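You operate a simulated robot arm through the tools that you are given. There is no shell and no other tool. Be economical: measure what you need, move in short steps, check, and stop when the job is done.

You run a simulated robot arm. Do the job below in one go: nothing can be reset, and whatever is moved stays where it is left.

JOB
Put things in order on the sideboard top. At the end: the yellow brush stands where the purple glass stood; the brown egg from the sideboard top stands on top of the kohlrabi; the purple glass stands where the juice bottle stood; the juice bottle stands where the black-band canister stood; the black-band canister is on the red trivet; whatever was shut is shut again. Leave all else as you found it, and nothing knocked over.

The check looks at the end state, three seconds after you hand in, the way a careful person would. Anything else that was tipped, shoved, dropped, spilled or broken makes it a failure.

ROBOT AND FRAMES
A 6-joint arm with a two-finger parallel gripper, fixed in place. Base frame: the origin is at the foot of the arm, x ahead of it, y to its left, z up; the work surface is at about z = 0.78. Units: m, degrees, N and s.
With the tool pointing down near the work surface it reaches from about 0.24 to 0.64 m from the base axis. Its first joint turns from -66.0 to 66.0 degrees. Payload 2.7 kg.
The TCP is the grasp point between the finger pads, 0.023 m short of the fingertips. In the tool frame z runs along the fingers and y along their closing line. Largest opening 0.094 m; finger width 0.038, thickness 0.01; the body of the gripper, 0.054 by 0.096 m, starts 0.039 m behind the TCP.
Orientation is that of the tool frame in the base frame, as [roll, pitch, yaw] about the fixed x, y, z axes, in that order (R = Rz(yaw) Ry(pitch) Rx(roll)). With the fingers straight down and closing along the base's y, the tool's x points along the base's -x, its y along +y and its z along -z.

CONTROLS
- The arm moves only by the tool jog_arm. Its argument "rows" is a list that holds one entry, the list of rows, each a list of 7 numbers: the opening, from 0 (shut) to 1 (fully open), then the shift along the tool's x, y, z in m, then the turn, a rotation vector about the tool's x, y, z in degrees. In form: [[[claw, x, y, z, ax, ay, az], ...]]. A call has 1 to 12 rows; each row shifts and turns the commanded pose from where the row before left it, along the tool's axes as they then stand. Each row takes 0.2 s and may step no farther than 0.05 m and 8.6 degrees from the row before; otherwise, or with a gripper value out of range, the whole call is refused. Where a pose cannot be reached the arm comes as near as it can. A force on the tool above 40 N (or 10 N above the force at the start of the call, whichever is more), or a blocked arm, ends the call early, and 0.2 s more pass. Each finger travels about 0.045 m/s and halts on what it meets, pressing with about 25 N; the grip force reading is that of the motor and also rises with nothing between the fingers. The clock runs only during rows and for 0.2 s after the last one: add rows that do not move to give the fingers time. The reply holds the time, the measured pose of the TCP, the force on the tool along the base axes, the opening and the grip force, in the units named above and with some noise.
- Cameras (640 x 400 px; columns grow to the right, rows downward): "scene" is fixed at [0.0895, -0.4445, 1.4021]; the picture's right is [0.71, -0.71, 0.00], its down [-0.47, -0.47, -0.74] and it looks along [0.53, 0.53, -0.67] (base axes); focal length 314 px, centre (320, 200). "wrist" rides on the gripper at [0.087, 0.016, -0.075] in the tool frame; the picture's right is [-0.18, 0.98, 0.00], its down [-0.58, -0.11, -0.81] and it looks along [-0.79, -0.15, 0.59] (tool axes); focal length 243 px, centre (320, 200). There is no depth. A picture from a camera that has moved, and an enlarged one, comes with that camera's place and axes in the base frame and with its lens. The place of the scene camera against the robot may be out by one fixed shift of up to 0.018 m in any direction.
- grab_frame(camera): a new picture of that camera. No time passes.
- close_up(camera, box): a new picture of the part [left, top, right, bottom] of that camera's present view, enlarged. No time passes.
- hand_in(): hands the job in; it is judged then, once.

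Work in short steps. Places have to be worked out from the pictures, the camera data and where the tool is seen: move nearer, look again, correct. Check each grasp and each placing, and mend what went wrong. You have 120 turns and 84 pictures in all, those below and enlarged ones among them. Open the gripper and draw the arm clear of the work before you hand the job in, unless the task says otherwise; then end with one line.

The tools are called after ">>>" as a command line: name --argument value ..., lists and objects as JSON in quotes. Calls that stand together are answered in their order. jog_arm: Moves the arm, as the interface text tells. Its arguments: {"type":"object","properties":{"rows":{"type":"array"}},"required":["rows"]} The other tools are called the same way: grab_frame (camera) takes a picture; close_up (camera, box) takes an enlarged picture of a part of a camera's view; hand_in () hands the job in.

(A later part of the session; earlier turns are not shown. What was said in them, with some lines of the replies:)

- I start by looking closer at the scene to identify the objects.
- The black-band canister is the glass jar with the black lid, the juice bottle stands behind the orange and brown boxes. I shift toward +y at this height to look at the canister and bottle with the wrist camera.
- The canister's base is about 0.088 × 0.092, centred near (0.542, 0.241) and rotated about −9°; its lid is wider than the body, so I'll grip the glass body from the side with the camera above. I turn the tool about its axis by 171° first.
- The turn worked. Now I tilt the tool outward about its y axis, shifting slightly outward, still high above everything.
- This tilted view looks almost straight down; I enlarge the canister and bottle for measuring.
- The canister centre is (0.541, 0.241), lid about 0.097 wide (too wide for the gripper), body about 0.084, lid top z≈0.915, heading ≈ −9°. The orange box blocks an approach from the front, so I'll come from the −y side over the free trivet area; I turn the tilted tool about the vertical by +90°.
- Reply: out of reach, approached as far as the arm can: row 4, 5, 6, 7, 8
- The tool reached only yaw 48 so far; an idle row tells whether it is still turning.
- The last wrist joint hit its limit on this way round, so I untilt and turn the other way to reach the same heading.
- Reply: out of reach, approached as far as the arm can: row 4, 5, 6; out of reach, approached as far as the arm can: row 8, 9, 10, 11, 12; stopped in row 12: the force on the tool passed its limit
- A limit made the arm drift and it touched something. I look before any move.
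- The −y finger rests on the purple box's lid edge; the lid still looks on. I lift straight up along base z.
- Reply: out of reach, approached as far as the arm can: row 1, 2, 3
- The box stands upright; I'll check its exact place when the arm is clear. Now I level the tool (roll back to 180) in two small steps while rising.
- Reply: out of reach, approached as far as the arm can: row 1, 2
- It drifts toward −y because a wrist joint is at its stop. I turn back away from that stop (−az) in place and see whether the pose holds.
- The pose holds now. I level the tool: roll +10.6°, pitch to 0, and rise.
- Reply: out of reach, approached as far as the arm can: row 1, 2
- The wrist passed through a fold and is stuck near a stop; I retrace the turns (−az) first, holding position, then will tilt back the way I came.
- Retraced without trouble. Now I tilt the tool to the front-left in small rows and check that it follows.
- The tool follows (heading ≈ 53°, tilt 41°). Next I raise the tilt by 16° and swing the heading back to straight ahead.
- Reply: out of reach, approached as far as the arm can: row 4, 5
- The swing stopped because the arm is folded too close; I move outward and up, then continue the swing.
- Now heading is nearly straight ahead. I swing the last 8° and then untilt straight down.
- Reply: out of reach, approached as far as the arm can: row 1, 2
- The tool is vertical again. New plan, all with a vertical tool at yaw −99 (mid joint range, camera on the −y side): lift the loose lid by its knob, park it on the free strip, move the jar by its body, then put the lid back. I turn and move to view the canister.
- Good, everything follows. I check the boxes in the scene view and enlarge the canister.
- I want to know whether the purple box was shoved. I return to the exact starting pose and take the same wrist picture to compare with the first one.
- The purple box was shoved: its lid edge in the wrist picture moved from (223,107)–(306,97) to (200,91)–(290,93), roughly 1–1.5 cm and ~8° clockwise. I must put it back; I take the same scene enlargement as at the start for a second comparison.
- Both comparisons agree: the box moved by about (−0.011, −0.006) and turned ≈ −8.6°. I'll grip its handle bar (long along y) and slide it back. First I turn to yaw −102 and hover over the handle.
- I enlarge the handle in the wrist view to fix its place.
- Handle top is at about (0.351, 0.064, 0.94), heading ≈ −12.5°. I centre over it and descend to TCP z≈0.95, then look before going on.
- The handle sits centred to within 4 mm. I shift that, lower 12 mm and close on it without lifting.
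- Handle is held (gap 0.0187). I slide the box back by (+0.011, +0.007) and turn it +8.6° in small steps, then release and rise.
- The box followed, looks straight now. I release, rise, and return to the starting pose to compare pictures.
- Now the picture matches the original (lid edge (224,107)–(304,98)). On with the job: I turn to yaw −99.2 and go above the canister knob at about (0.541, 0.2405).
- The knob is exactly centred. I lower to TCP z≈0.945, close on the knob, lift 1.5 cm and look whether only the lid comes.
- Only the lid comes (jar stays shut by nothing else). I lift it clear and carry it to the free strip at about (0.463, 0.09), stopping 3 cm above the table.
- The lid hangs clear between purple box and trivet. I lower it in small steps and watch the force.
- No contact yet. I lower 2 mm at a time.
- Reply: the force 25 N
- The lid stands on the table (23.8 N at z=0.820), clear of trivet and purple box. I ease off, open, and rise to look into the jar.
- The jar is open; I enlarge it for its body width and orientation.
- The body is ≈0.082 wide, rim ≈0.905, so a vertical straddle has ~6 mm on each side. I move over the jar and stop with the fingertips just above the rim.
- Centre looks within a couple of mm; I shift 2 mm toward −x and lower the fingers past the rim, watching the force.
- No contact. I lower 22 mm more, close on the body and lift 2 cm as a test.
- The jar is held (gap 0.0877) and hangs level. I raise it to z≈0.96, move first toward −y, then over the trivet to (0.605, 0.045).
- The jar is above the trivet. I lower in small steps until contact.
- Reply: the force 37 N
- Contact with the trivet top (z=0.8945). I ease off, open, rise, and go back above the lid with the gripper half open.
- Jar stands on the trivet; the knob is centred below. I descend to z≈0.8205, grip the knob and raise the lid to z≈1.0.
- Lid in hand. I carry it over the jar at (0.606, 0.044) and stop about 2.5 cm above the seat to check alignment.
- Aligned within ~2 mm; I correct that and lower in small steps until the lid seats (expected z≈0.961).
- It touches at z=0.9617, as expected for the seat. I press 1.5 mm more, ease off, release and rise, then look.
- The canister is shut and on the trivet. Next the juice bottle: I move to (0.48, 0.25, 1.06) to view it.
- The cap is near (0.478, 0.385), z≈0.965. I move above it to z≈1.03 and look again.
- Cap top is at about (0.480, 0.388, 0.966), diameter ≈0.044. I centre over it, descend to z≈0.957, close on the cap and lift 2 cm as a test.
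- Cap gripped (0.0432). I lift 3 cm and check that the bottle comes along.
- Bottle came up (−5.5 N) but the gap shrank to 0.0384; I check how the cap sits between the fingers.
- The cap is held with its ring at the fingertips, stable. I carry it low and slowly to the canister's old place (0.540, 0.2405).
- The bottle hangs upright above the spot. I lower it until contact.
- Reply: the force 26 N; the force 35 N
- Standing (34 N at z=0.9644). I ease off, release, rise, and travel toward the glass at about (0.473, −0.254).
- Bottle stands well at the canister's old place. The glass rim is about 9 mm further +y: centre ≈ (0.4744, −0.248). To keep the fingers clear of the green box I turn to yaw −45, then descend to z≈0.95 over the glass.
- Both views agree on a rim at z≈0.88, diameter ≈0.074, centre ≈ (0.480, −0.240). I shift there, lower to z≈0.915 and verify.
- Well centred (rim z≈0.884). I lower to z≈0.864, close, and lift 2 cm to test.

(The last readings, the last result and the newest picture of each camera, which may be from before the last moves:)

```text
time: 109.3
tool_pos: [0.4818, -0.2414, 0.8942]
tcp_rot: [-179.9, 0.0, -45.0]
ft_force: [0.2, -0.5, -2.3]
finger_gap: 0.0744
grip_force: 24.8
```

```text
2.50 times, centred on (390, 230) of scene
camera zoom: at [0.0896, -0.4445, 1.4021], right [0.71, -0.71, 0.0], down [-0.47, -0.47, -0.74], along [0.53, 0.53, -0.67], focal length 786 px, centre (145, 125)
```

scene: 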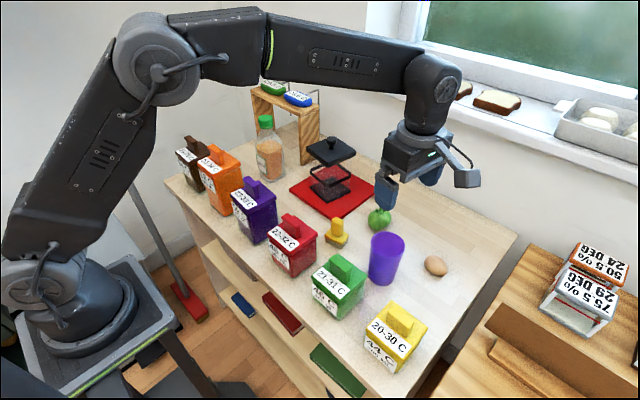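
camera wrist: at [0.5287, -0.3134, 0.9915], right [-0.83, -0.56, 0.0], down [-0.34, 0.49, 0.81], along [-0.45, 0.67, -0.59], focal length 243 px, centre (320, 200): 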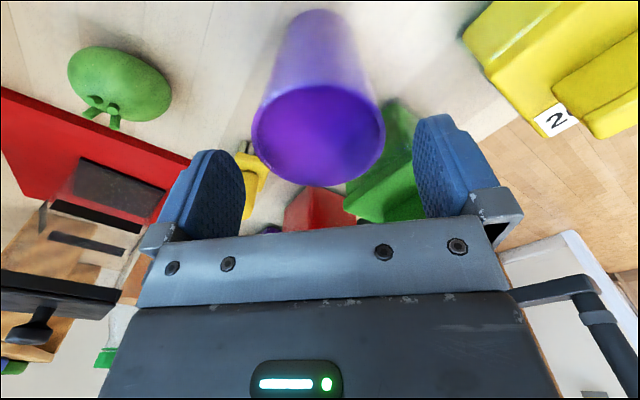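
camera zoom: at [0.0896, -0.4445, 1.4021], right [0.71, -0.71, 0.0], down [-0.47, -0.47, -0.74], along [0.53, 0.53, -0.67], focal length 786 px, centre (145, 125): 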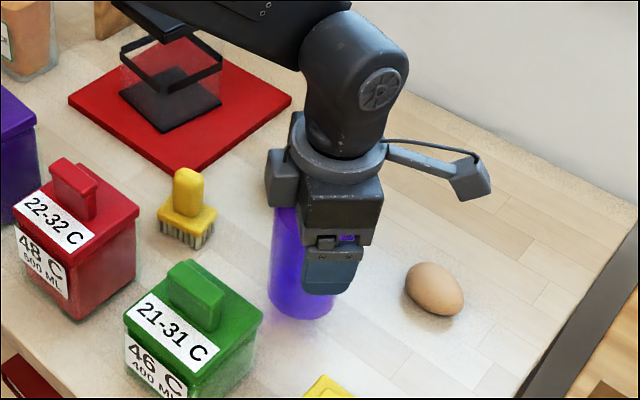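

Glass held (0.0743). I raise it to z≈1.075, turn back to yaw −99 and travel to the bottle's old place (0.4805, 0.388).

>>> jog_arm --rows '[[[0.4, 0, 0, -0.045, 0, 0, 0], [0.4, 0, 0, -0.045, 0, 0, 0], [0.4, 0, 0, -0.045, 0, 0, 0], [0.4, 0, 0, -0.045, 0, 0, 0], [0.4, 0, 0, 0, 0, 0, 7.74], [0.4, 0, 0, 0, 0, 0, 7.74], [0.4, 0, 0, 0, 0, 0, 7.74], [0.4, 0, 0, 0, 0, 0, 7.74], [0.4, 0, 0, 0, 0, 0, 7.74], [0.4, 0, 0, 0, 0, 0, 7.74], [0.4, 0, 0, 0, 0, 0, 7.74], [0.4, 0, 0, 0, 0, 0, 0]]]'

>>> jog_arm --rows '[[[0.4, -0.0478, 0.0078, 0, 0, 0, 0], [0.4, -0.0478, 0.0078, 0, 0, 0, 0], [0.4, -0.0478, 0.0078, 0, 0, 0, 0], [0.4, -0.0478, 0.0078, 0, 0, 0, 0], [0.4, -0.0478, 0.0078, 0, 0, 0, 0], [0.4, -0.0478, 0.0078, 0, 0, 0, 0], [0.4, -0.0478, 0.0078, 0, 0, 0, 0], [0.4, -0.0478, 0.0078, 0, 0, 0, 0], [0.4, -0.0478, 0.0078, 0, 0, 0, 0], [0.4, -0.0478, 0.0078, 0, 0, 0, 0], [0.4, 0, 0, 0, 0, 0, 0]]]'

```text
time: 111.9
tool_pos: [0.481, -0.2438, 1.0735]
tcp_rot: [-179.9, 0.1, -99.2]
ft_force: [-0.2, 1.4, -2.5]
finger_gap: 0.0745
grip_force: 24.9
```

```text
time: 114.3
tool_pos: [0.4807, 0.2424, 1.0742]
tcp_rot: [-180.0, 0.1, -99.2]
ft_force: [-0.9, 0.8, -1.7]
finger_gap: 0.0745
grip_force: 25.2
```

>>> jog_arm --rows '[[[0.4, -0.0479, 0.0078, 0, 0, 0, 0], [0.4, -0.0479, 0.0078, 0, 0, 0, 0], [0.4, -0.0479, 0.0078, 0, 0, 0, 0], [0.4, 0, 0, 0, 0, 0, 0], [0.4, 0, 0, 0.045, 0, 0, 0], [0.4, 0, 0, 0.045, 0, 0, 0], [0.4, 0, 0, 0.04, 0, 0, 0], [0.4, 0, 0, 0.04, 0, 0, 0], [0.4, 0, 0, 0, 0, 0, 0]]]'

>>> grab_frame --camera "scene"

```text
time: 116.3
tool_pos: [0.4766, 0.3842, 0.904]
tcp_rot: [-179.9, 0.1, -99.1]
ft_force: [-0.1, -0.3, -2.7]
finger_gap: 0.0743
grip_force: 24.9
out of reach, approached as far as the arm can: row 3
```

```text
15 pictures are left
```

scene: 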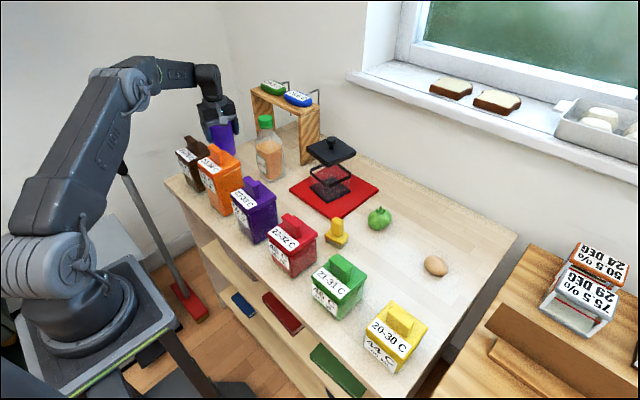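

Slightly short of the spot; I correct by 4 mm in x and y and lower to contact (expected z≈0.864).

>>> jog_arm --rows '[[[0.4, -0.0045, -0.0033, 0, 0, 0, 0], [0.4, 0, 0, 0.02, 0, 0, 0], [0.4, 0, 0, 0.014, 0, 0, 0], [0.4, 0, 0, 0.003, 0, 0, 0], [0.4, 0, 0, 0.002, 0, 0, 0], [0.4, 0, 0, 0, 0, 0, 0]]]'

>>> jog_arm --rows '[[[0.4, 0, 0, 0.002, 0, 0, 0], [0.4, 0, 0, 0.001, 0, 0, 0], [0.4, 0, 0, 0, 0, 0, 0]]]'

```text
time: 117.7
tool_pos: [0.4803, 0.3894, 0.8645]
tcp_rot: [-179.8, 0.1, -99.2]
ft_force: [0.1, -0.2, -2.0]
finger_gap: 0.0741
grip_force: 25.1
```

```text
time: 118.5
tool_pos: [0.4814, 0.3885, 0.864]
tcp_rot: [-179.9, 0.2, -99.2]
ft_force: [-3.0, -2.9, 11.6]
finger_gap: 0.0742
grip_force: 25.2
```

Glass stands. I ease off, open slightly, rise, and travel to the brush at about (0.489, −0.098).

>>> jog_arm --rows '[[[0.4, 0, 0, -0.002, 0, 0, 0], [0.93, 0, 0, 0, 0, 0, 0], [0.93, 0, 0, 0, 0, 0, 0], [0.93, 0, 0, -0.02, 0, 0, 0], [0.93, 0, 0, -0.04, 0, 0, 0], [0.93, 0, 0, -0.045, 0, 0, 0], [1, 0, 0, -0.045, 0, 0, 0], [1, 0, 0, -0.04, 0, 0, 0], [1, 0, 0, 0, 0, 0, 0]]]'

>>> jog_arm --rows '[[[1, 0.048, -0.0086, 0, 0, 0, 0], [1, 0.048, -0.0086, 0, 0, 0, 0], [1, 0.048, -0.0086, 0, 0, 0, 0], [1, 0.048, -0.0086, 0, 0, 0, 0], [1, 0.048, -0.0086, 0, 0, 0, 0], [1, 0.048, -0.0086, 0, 0, 0, 0], [1, 0.048, -0.0086, 0, 0, 0, 0], [1, 0.048, -0.0086, 0, 0, 0, 0], [1, 0.048, -0.0086, 0, 0, 0, 0], [1, 0.048, -0.0086, 0, 0, 0, 0], [1, 0, 0, 0.03, 0, 0, 0], [1, 0, 0, 0, 0, 0, 0]]]'

>>> grab_frame --camera "wrist"

>>> grab_frame --camera "scene"

```text
time: 120.5
tool_pos: [0.4803, 0.3908, 1.053]
tcp_rot: [180.0, 0.1, -99.2]
ft_force: [0.4, 0.2, 0.6]
finger_gap: 0.0939
grip_force: 0.1
```

```text
time: 123.1
tool_pos: [0.49, -0.0995, 1.0216]
tcp_rot: [-179.9, 0.1, -99.2]
ft_force: [0.7, 1.3, 0.3]
finger_gap: 0.0939
grip_force: 0.0
```

```text
14 pictures are left
camera wrist: at [0.459, -0.1821, 1.0956], right [-0.94, 0.34, 0.0], down [0.2, 0.56, 0.81], along [0.27, 0.76, -0.59], focal length 243 px, centre (320, 200)
```

wrist: 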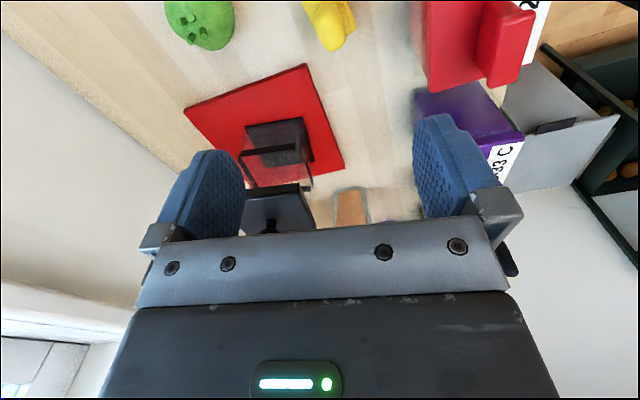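

```text
13 pictures are left
```

scene: 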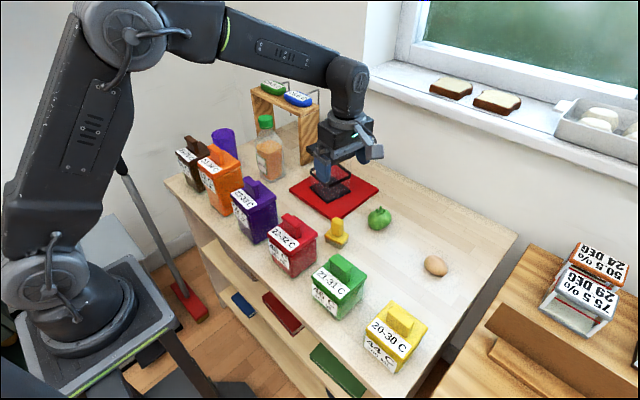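

Glass stands at the bottle's place. The brush handle top is near (0.482, −0.088, 0.855); I move over it and down to z≈0.93 to verify.

>>> jog_arm --rows '[[[1, -0.0081, 0.0094, 0, 0, 0, 0], [1, 0, 0, 0.045, 0, 0, 0], [1, 0, 0, 0.045, 0, 0, 0], [1, 0, 0, 0, 0, 0, 0]]]'

>>> grab_frame --camera "wrist"

```text
time: 124.1
tool_pos: [0.4809, -0.0892, 0.9332]
tcp_rot: [-179.9, 0.0, -99.2]
ft_force: [-0.7, 0.7, -0.3]
finger_gap: 0.094
grip_force: 0.0
```

```text
12 pictures are left
camera wrist: at [0.4507, -0.1717, 1.0058], right [-0.94, 0.34, 0.0], down [0.2, 0.56, 0.81], along [0.27, 0.76, -0.59], focal length 243 px, centre (320, 200)
```

wrist: 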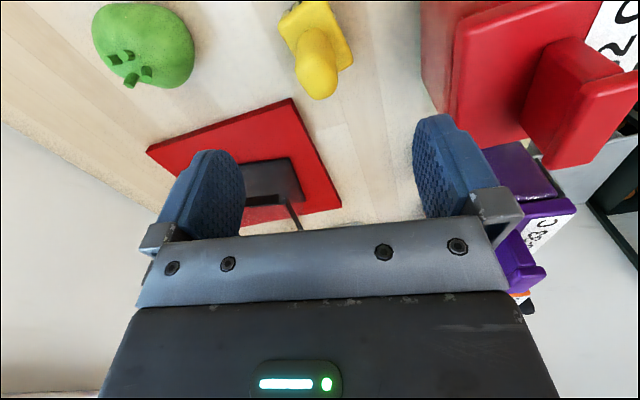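

The handle is about 1 cm further −y: (0.479, −0.100). I shift, lower to z≈0.845, and close on the handle.

>>> jog_arm --rows '[[[1, 0.0112, 0.0002, 0, 0, 0, 0], [1, 0, 0, 0.045, 0, 0, 0], [1, 0, 0, 0.043, 0, 0, 0], [1, 0, 0, 0, 0, 0, 0], [0.1, 0, 0, 0, 0, 0, 0], [0.1, 0, 0, 0, 0, 0, 0], [0.1, 0, 0, 0, 0, 0, 0], [0.1, 0, 0, 0, 0, 0, 0], [0.1, 0, 0, 0, 0, 0, 0]]]'

>>> grab_frame --camera "wrist"

```text
time: 126.1
tool_pos: [0.4786, -0.0994, 0.8447]
tcp_rot: [-179.9, 0.2, -99.2]
ft_force: [0.1, 0.4, -0.4]
finger_gap: 0.0218
grip_force: 25.0
```

```text
11 pictures are left
camera wrist: at [0.4485, -0.1828, 0.9186], right [-0.94, 0.34, 0.0], down [0.2, 0.56, 0.81], along [0.27, 0.76, -0.59], focal length 243 px, centre (320, 200)
```

wrist: 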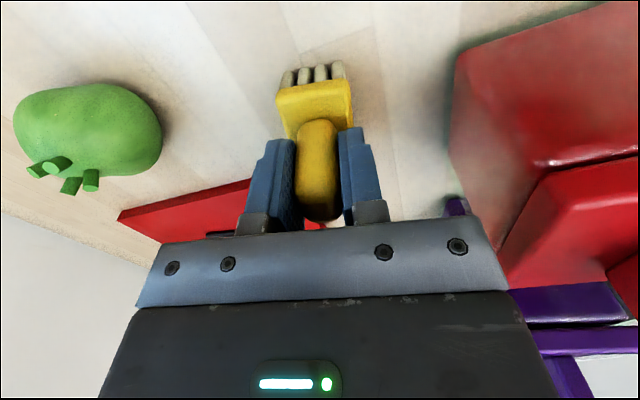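

Brush handle held (0.0218). I lift 5 cm, carry it to the glass's old place (0.481, −0.2415), and lower to contact.

>>> jog_arm --rows '[[[0.1, 0, 0, -0.02, 0, 0, 0], [0.1, 0, 0, -0.03, 0, 0, 0], [0.1, 0.035, -0.0063, 0, 0, 0, 0], [0.1, 0.035, -0.0063, 0, 0, 0, 0], [0.1, 0.035, -0.0063, 0, 0, 0, 0], [0.1, 0.035, -0.0063, 0, 0, 0, 0], [0.1, 0, 0, 0, 0, 0, 0], [0.1, 0, 0, 0.03, 0, 0, 0], [0.1, 0, 0, 0.014, 0, 0, 0], [0.1, 0, 0, 0.004, 0, 0, 0], [0.1, 0, 0, 0, 0, 0, 0]]]'

>>> jog_arm --rows '[[[0.1, 0, 0, 0.002, 0, 0, 0], [0.1, 0, 0, 0.001, 0, 0, 0], [0.1, 0, 0, 0, 0, 0, 0]]]'

```text
time: 128.5
tool_pos: [0.4813, -0.2441, 0.846]
tcp_rot: [-180.0, 0.2, -99.3]
ft_force: [-0.2, 0.3, -0.1]
finger_gap: 0.0213
grip_force: 25.1
```

```text
time: 129.3
tool_pos: [0.4825, -0.2427, 0.8444]
tcp_rot: [-179.8, 0.1, -99.1]
ft_force: [-6.2, 2.6, 17.8]
finger_gap: 0.0216
grip_force: 24.7
```

Brush stands. I release, rise, turn 16° (closing across the egg's width) and move toward the egg at about (0.582, −0.326), testing the reach at z≈0.96.

>>> jog_arm --rows '[[[0.1, 0, 0, -0.0015, 0, 0, 0], [0.6, 0, 0, 0, 0, 0, 0], [0.6, 0, 0, 0, 0, 0, 0], [0.6, 0, 0, 0, 0, 0, 0], [0.6, 0, 0, -0.03, 0, 0, 0], [0.8, 0, 0, -0.045, 0, 0, 0], [1, 0, 0, -0.04, 0, 0, 0], [1, 0, 0, 0, 0, 0, -8], [1, 0, 0, 0, 0, 0, -8], [1, 0.0315, -0.0297, 0, 0, 0, 0], [1, 0.0315, -0.0297, 0, 0, 0, 0], [1, 0, 0, 0, 0, 0, 0]]]'

>>> jog_arm --rows '[[[1, 0.0315, -0.0297, 0, 0, 0, 0], [1, 0, 0, 0, 0, 0, 0]]]'

>>> grab_frame --camera "wrist"

```text
time: 131.9
tool_pos: [0.5476, -0.2978, 0.9597]
tcp_rot: [180.0, 0.1, -83.2]
ft_force: [0.6, 0.5, 0.3]
finger_gap: 0.0939
grip_force: 0.1
```

```text
time: 132.5
tool_pos: [0.5561, -0.315, 0.9581]
tcp_rot: [-179.9, 0.1, -83.3]
ft_force: [-0.5, 0.0, 0.0]
finger_gap: 0.0942
grip_force: 0.1
out of reach, approached as far as the arm can: row 1
```

```text
10 pictures are left
camera wrist: at [0.5497, -0.402, 1.0303], right [-1.0, 0.07, 0.0], down [0.04, 0.59, 0.81], along [0.05, 0.81, -0.59], focal length 243 px, centre (320, 200)
```

wrist: 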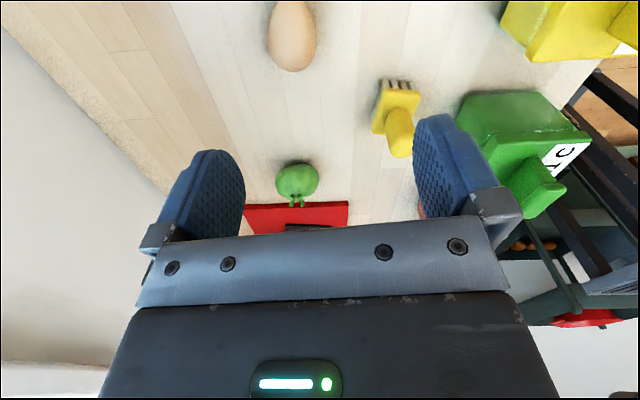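

Vertical reach ends at 0.639 m; the egg is at ≈ (0.577, −0.324), 0.66 m out. I tilt the tool outward 12°, move over the egg and down to z≈0.875 for a check.

>>> jog_arm --rows '[[[1, 0, 0, 0, 4.85, 3.53, 0], [1, 0, 0, 0, 4.85, 3.53, 0], [1, 0.0111, -0.0194, 0.0047, 0, 0, 0], [1, -0.005, 0.007, 0.0406, 0, 0, 0], [1, -0.005, 0.007, 0.0406, 0, 0, 0], [1, 0, 0, 0, 0, 0, 0]]]'

>>> grab_frame --camera "wrist"

```text
time: 133.9
tool_pos: [0.5916, -0.334, 0.8751]
tcp_rot: [-170.2, -6.8, -83.9]
ft_force: [-0.1, 0.1, 0.3]
finger_gap: 0.0937
grip_force: 0.1
out of reach, approached as far as the arm can: row 1, 2, 3, 5
```

```text
9 pictures are left
camera wrist: at [0.5703, -0.4126, 0.9548], right [-0.98, 0.06, -0.19], down [-0.1, 0.67, 0.74], along [0.17, 0.74, -0.65], focal length 243 px, centre (320, 200)
```

wrist: 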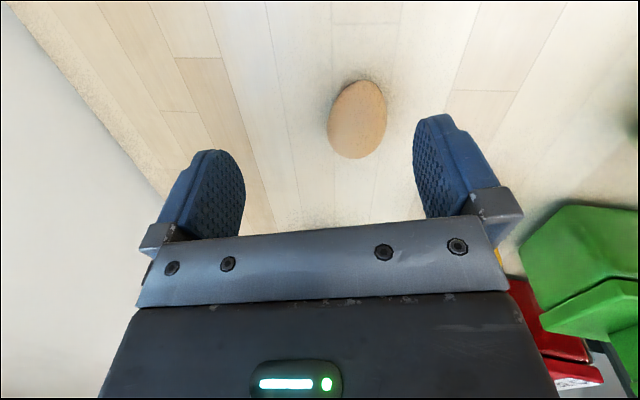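

Egg is at ≈ (0.579, −0.3245). I shift over it, narrow the opening to 0.07 so the lower finger clears the table, and go down to z≈0.817.

>>> jog_arm --rows '[[[0.75, -0.0107, 0.0111, -0.0032, 0, 0, 0], [0.75, 0, 0, 0, 0, 0, 0], [0.75, -0.0035, 0.0049, 0.0284, 0, 0, 0], [0.75, 0, 0, 0, 0, 0, 0]]]'

>>> grab_frame --camera "wrist"

```text
time: 134.9
tool_pos: [0.5782, -0.3246, 0.8462]
tcp_rot: [-170.0, -7.0, -83.8]
ft_force: [0.0, 0.4, 0.1]
finger_gap: 0.0705
grip_force: 0.0
```

```text
8 pictures are left
camera wrist: at [0.5576, -0.4037, 0.9262], right [-0.98, 0.06, -0.19], down [-0.1, 0.67, 0.74], along [0.17, 0.74, -0.65], focal length 243 px, centre (320, 200)
```

wrist: 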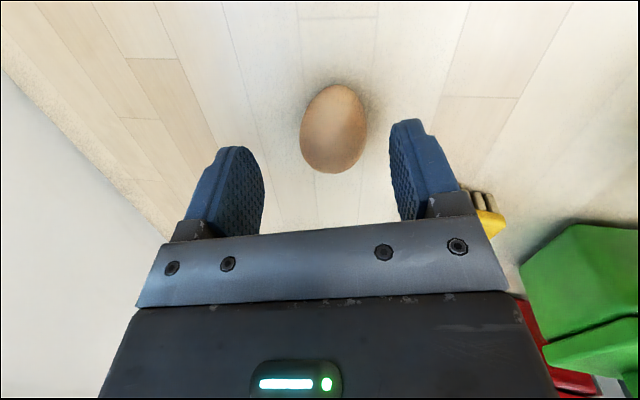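

The egg is straight below. I descend the last 29 mm and close.

>>> jog_arm --rows '[[[0.75, -0.0035, 0.0049, 0.0284, 0, 0, 0], [0.75, 0, 0, 0, 0, 0, 0], [0.35, 0, 0, 0, 0, 0, 0], [0.35, 0, 0, 0, 0, 0, 0], [0.35, 0, 0, 0, 0, 0, 0], [0.35, 0, 0, 0, 0, 0, 0]]]'

```text
time: 136.3
tool_pos: [0.579, -0.3226, 0.8164]
tcp_rot: [-170.1, -6.9, -83.7]
ft_force: [-0.3, -0.3, 0.1]
finger_gap: 0.0403
grip_force: 24.5
```

Egg gripped (0.0403). I lift 8 cm and check both egg and kohlrabi in one enlarged scene picture.

>>> jog_arm --rows '[[[0.35, 0.0024, -0.0034, -0.0196, 0, 0, 0], [0.35, 0.0047, -0.0068, -0.0391, 0, 0, 0], [0.35, 0.0047, -0.0068, -0.0391, 0, 0, 0], [0.35, 0, 0, 0, 0, 0, 0]]]'

>>> close_up --camera "scene" --box '[345, 180, 465, 290]'

```text
time: 137.3
tool_pos: [0.5776, -0.321, 0.9176]
tcp_rot: [-170.1, -6.9, -83.8]
ft_force: [0.4, 0.4, -0.8]
finger_gap: 0.0404
grip_force: 24.8
```

```text
3.64 times, centred on (405, 235) of scene
camera zoom: at [0.0895, -0.4445, 1.4021], right [0.71, -0.71, 0.0], down [-0.47, -0.47, -0.74], along [0.53, 0.53, -0.67], focal length 1144 px, centre (11, 73)
```

zoom: 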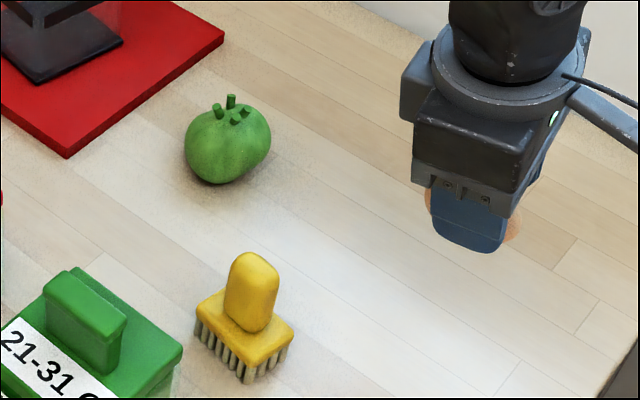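

Egg is held; the kohlrabi has four stubs forming a cradle at about (0.593, −0.145), tops z≈0.845. I carry the egg above it and make the tool vertical again.

>>> jog_arm --rows '[[[0.35, -0.0427, -0.01, -0.0066, 0, 0, 0], [0.35, -0.0427, -0.01, -0.0066, 0, 0, 0], [0.35, -0.0427, -0.01, -0.0066, 0, 0, 0], [0.35, -0.0427, -0.01, -0.0066, 0, 0, 0], [0.35, 0, 0, 0, -4.85, -3.53, 0], [0.35, 0, 0, 0, -4.85, -3.53, 0], [0.35, 0, 0, 0, 0, 0, 0]]]'

>>> grab_frame --camera "wrist"

```text
time: 138.9
tool_pos: [0.5948, -0.1474, 0.931]
tcp_rot: [-179.8, 0.1, -83.2]
ft_force: [0.6, -0.4, -0.8]
finger_gap: 0.0403
grip_force: 25.5
```

```text
6 pictures are left
camera wrist: at [0.5882, -0.2348, 1.0038], right [-1.0, 0.07, 0.0], down [0.04, 0.59, 0.81], along [0.05, 0.81, -0.59], focal length 243 px, centre (320, 200)
```

wrist: 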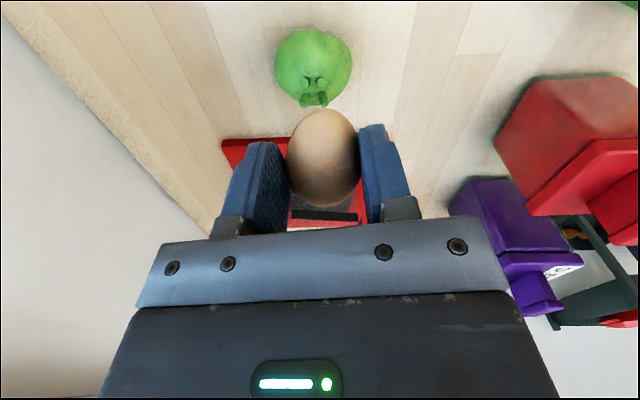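

The stub cradle centre is at ≈ (0.598, −0.146). I shift 4 mm and lower to z≈0.885, then in 2 mm steps.

>>> jog_arm --rows '[[[0.35, -0.0007, -0.0041, 0, 0, 0, 0], [0.35, 0, 0, 0.025, 0, 0, 0], [0.35, 0, 0, 0.02, 0, 0, 0], [0.35, 0, 0, 0, 0, 0, 0]]]'

>>> close_up --camera "scene" --box '[340, 170, 420, 240]'

```text
time: 139.9
tool_pos: [0.5998, -0.1459, 0.8856]
tcp_rot: [-179.8, 0.1, -83.2]
ft_force: [-0.3, -0.4, -0.2]
finger_gap: 0.0402
grip_force: 25.0
```

```text
5.71 times, centred on (380, 205) of scene
camera zoom: at [0.0896, -0.4445, 1.4021], right [0.71, -0.71, 0.0], down [-0.47, -0.47, -0.74], along [0.53, 0.53, -0.67], focal length 1797 px, centre (-23, 171)
```

zoom: 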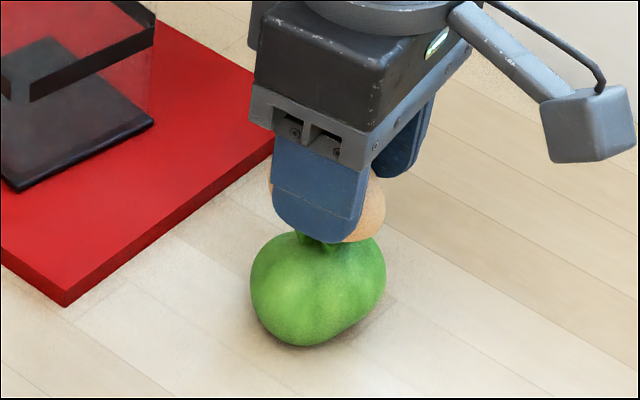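

Egg is just above the stubs. I lower 2 mm at a time, reading the force.

>>> jog_arm --rows '[[[0.35, 0, 0, 0.002, 0, 0, 0], [0.35, 0, 0, 0.0015, 0, 0, 0], [0.35, 0, 0, 0, 0, 0, 0]]]'

>>> jog_arm --rows '[[[0.35, 0, 0, 0.002, 0, 0, 0], [0.35, 0, 0, 0, 0, 0, 0]]]'

>>> jog_arm --rows '[[[0.35, 0, 0, 0.0015, 0, 0, 0], [0.35, 0, 0, 0, 0, 0, 0]]]'

```text
time: 140.7
tool_pos: [0.5995, -0.146, 0.8816]
tcp_rot: [-179.9, 0.1, -83.2]
ft_force: [0.1, 0.2, -0.3]
finger_gap: 0.04
grip_force: 25.1
```

```text
time: 141.3
tool_pos: [0.5997, -0.1454, 0.8803]
tcp_rot: [-179.9, 0.0, -83.1]
ft_force: [0.2, 0.3, -1.1]
finger_gap: 0.0402
grip_force: 24.9
```

```text
time: 141.9
tool_pos: [0.5984, -0.1454, 0.8778]
tcp_rot: [-179.9, 0.2, -83.1]
ft_force: [0.2, 0.8, -0.6]
finger_gap: 0.0402
grip_force: 25.5
```

>>> jog_arm --rows '[[[0.35, 0, 0, 0.0015, 0, 0, 0], [0.35, 0, 0, 0, 0, 0, 0]]]'

>>> jog_arm --rows '[[[0.35, 0, 0, 0.0015, 0, 0, 0], [0.35, 0, 0, 0, 0, 0, 0]]]'

>>> jog_arm --rows '[[[0.35, 0, 0, 0.0015, 0, 0, 0], [0.35, 0, 0, 0, 0, 0, 0]]]'

```text
time: 142.5
tool_pos: [0.5995, -0.1457, 0.8758]
tcp_rot: [-179.9, 0.1, -83.3]
ft_force: [1.5, 0.3, -0.5]
finger_gap: 0.0402
grip_force: 25.1
```

```text
time: 143.1
tool_pos: [0.5989, -0.1459, 0.8748]
tcp_rot: [-179.9, 0.0, -83.2]
ft_force: [-1.7, 0.3, 0.7]
finger_gap: 0.04
grip_force: 25.0
```

```text
time: 143.7
tool_pos: [0.5995, -0.1462, 0.8748]
tcp_rot: [-179.8, 0.0, -83.3]
ft_force: [0.4, 0.0, 8.2]
finger_gap: 0.04
grip_force: 25.3
```

Contact (8 N at z=0.8748). Before releasing I check alignment from the wrist.

>>> close_up --camera "wrist" --box '[230, 50, 410, 230]'

```text
2.22 times, centred on (320, 140) of wrist
camera zoom: at [0.5924, -0.2335, 0.9485], right [-1.0, 0.07, 0.0], down [0.04, 0.59, 0.81], along [0.06, 0.81, -0.59], focal length 539 px, centre (320, 333)
```

zoom: 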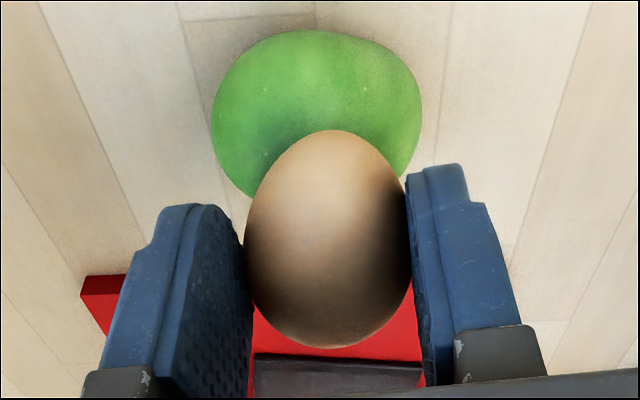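

The egg is within 3 mm of the bulb's centre. I raise 3 mm, shift 2 mm, lower again to the light contact, and open slowly.

>>> jog_arm --rows '[[[0.35, 0, 0, -0.004, 0, 0, 0], [0.35, 0.0015, -0.002, 0, 0, 0, 0], [0.35, 0, 0, 0.002, 0, 0, 0], [0.35, 0, 0, 0.001, 0, 0, 0], [0.35, 0, 0, 0, 0, 0, 0]]]'

```text
time: 144.9
tool_pos: [0.6022, -0.1473, 0.875]
tcp_rot: [-179.8, 0.1, -83.2]
ft_force: [0.3, 0.4, 1.7]
finger_gap: 0.0403
grip_force: 24.5
```

Light contact of 1.7 N. I open in small steps and look before moving away.

>>> jog_arm --rows '[[[0.44, 0, 0, 0, 0, 0, 0], [0.46, 0, 0, 0, 0, 0, 0], [0.5, 0, 0, 0, 0, 0, 0], [0.6, 0, 0, 0, 0, 0, 0], [0.7, 0, 0, 0, 0, 0, 0], [0.7, 0, 0, 0, 0, 0, 0]]]'

>>> close_up --camera "wrist" --box '[230, 50, 410, 230]'

```text
time: 146.3
tool_pos: [0.6007, -0.1477, 0.8747]
tcp_rot: [179.9, 0.1, -83.2]
ft_force: [-0.1, 0.4, 0.5]
finger_gap: 0.066
grip_force: 0.1
```

```text
2.22 times, centred on (320, 140) of wrist
camera zoom: at [0.5942, -0.2347, 0.9484], right [-1.0, 0.07, 0.0], down [0.04, 0.59, 0.81], along [0.05, 0.81, -0.59], focal length 539 px, centre (320, 333)
```

zoom: 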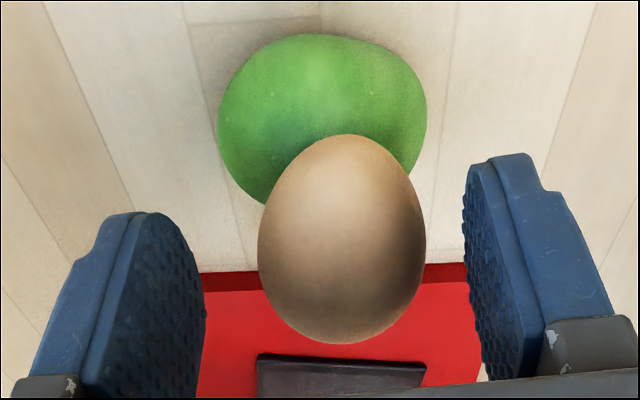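

The egg rests steady on the kohlrabi. I rise straight up and draw the arm back toward the start.

>>> jog_arm --rows '[[[0.7, 0, 0, -0.01, 0, 0, 0], [0.75, 0, 0, -0.03, 0, 0, 0], [0.8, 0, 0, -0.045, 0, 0, 0], [1, 0, 0, -0.045, 0, 0, 0], [1, 0, 0, -0.045, 0, 0, 0], [1, -0.037, 0.0292, 0, 0, 0, 0], [1, -0.037, 0.0292, 0, 0, 0, 0], [1, -0.037, 0.0292, 0, 0, 0, 0], [1, -0.037, 0.0292, 0, 0, 0, 0], [1, -0.037, 0.0292, 0, 0, 0, 0], [1, -0.037, 0.0292, 0, 0, 0, 0], [1, 0, 0, 0, 0, 0, 0]]]'

>>> grab_frame --camera "scene"

>>> close_up --camera "scene" --box '[280, 160, 440, 280]'

```text
time: 148.9
tool_pos: [0.4009, 0.0522, 1.0478]
tcp_rot: [-179.8, 0.1, -83.2]
ft_force: [-0.1, 0.0, -0.1]
finger_gap: 0.0939
grip_force: 0.0
```

```text
2 pictures are left
```

scene: 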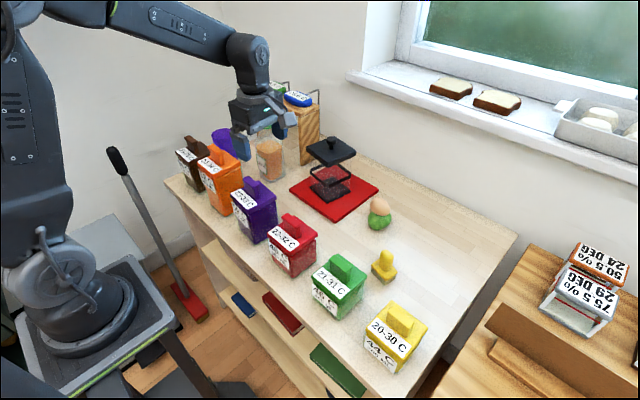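

```text
3.33 times, centred on (360, 220) of scene
camera zoom: at [0.0895, -0.4445, 1.4021], right [0.71, -0.71, 0.0], down [-0.47, -0.47, -0.74], along [0.53, 0.53, -0.67], focal length 1048 px, centre (187, 133)
```

zoom: 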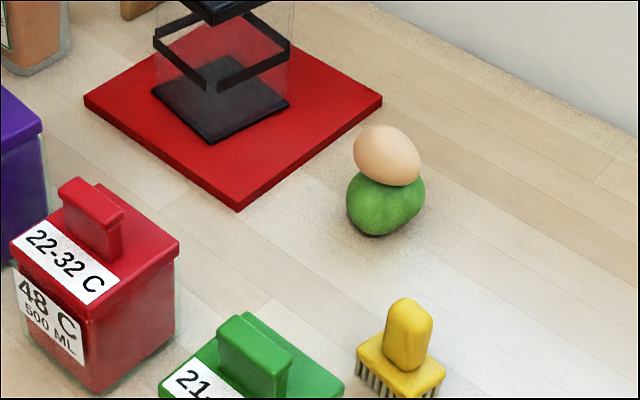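

All items are in place. I raise the arm a bit more, wait, and take one last check of the egg.

>>> jog_arm --rows '[[[1, 0, 0, -0.04, 0, 0, 0], [1, 0, 0, -0.03, 0, 0, 0], [1, 0, 0, 0, 0, 0, 0], [1, 0, 0, 0, 0, 0, 0], [1, 0, 0, 0, 0, 0, 0], [1, 0, 0, 0, 0, 0, 0], [1, 0, 0, 0, 0, 0, 0]]]'

>>> close_up --camera "scene" --box '[170, 120, 430, 290]'

```text
time: 150.5
tool_pos: [0.4019, 0.0531, 1.1198]
tcp_rot: [180.0, 0.0, -83.2]
ft_force: [-0.4, -1.6, -0.7]
finger_gap: 0.0938
grip_force: 0.1
```

```text
2.35 times, centred on (300, 205) of scene
camera zoom: at [0.0895, -0.4445, 1.4021], right [0.71, -0.71, 0.0], down [-0.47, -0.47, -0.74], along [0.53, 0.53, -0.67], focal length 740 px, centre (367, 188)
```

zoom: 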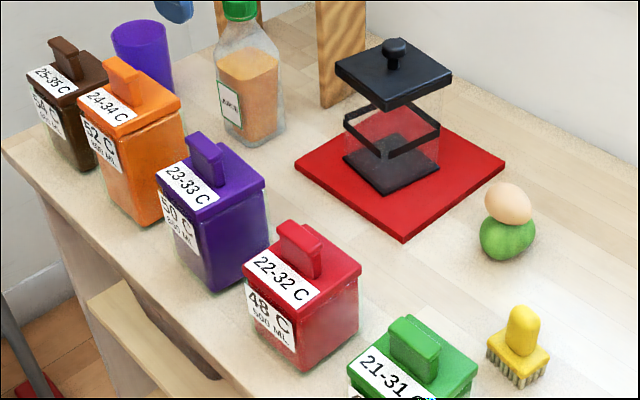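

Everything stands in its place: canister shut on the trivet, bottle, glass, brush and egg as asked, and the arm is clear. I hand in.

>>> hand_in

```text
The job is handed in.
```

The job is handed in with all five items in place, but I bumped the purple box early on and slid it back to within about 2 mm of where it stood, judged by matching the first pictures.
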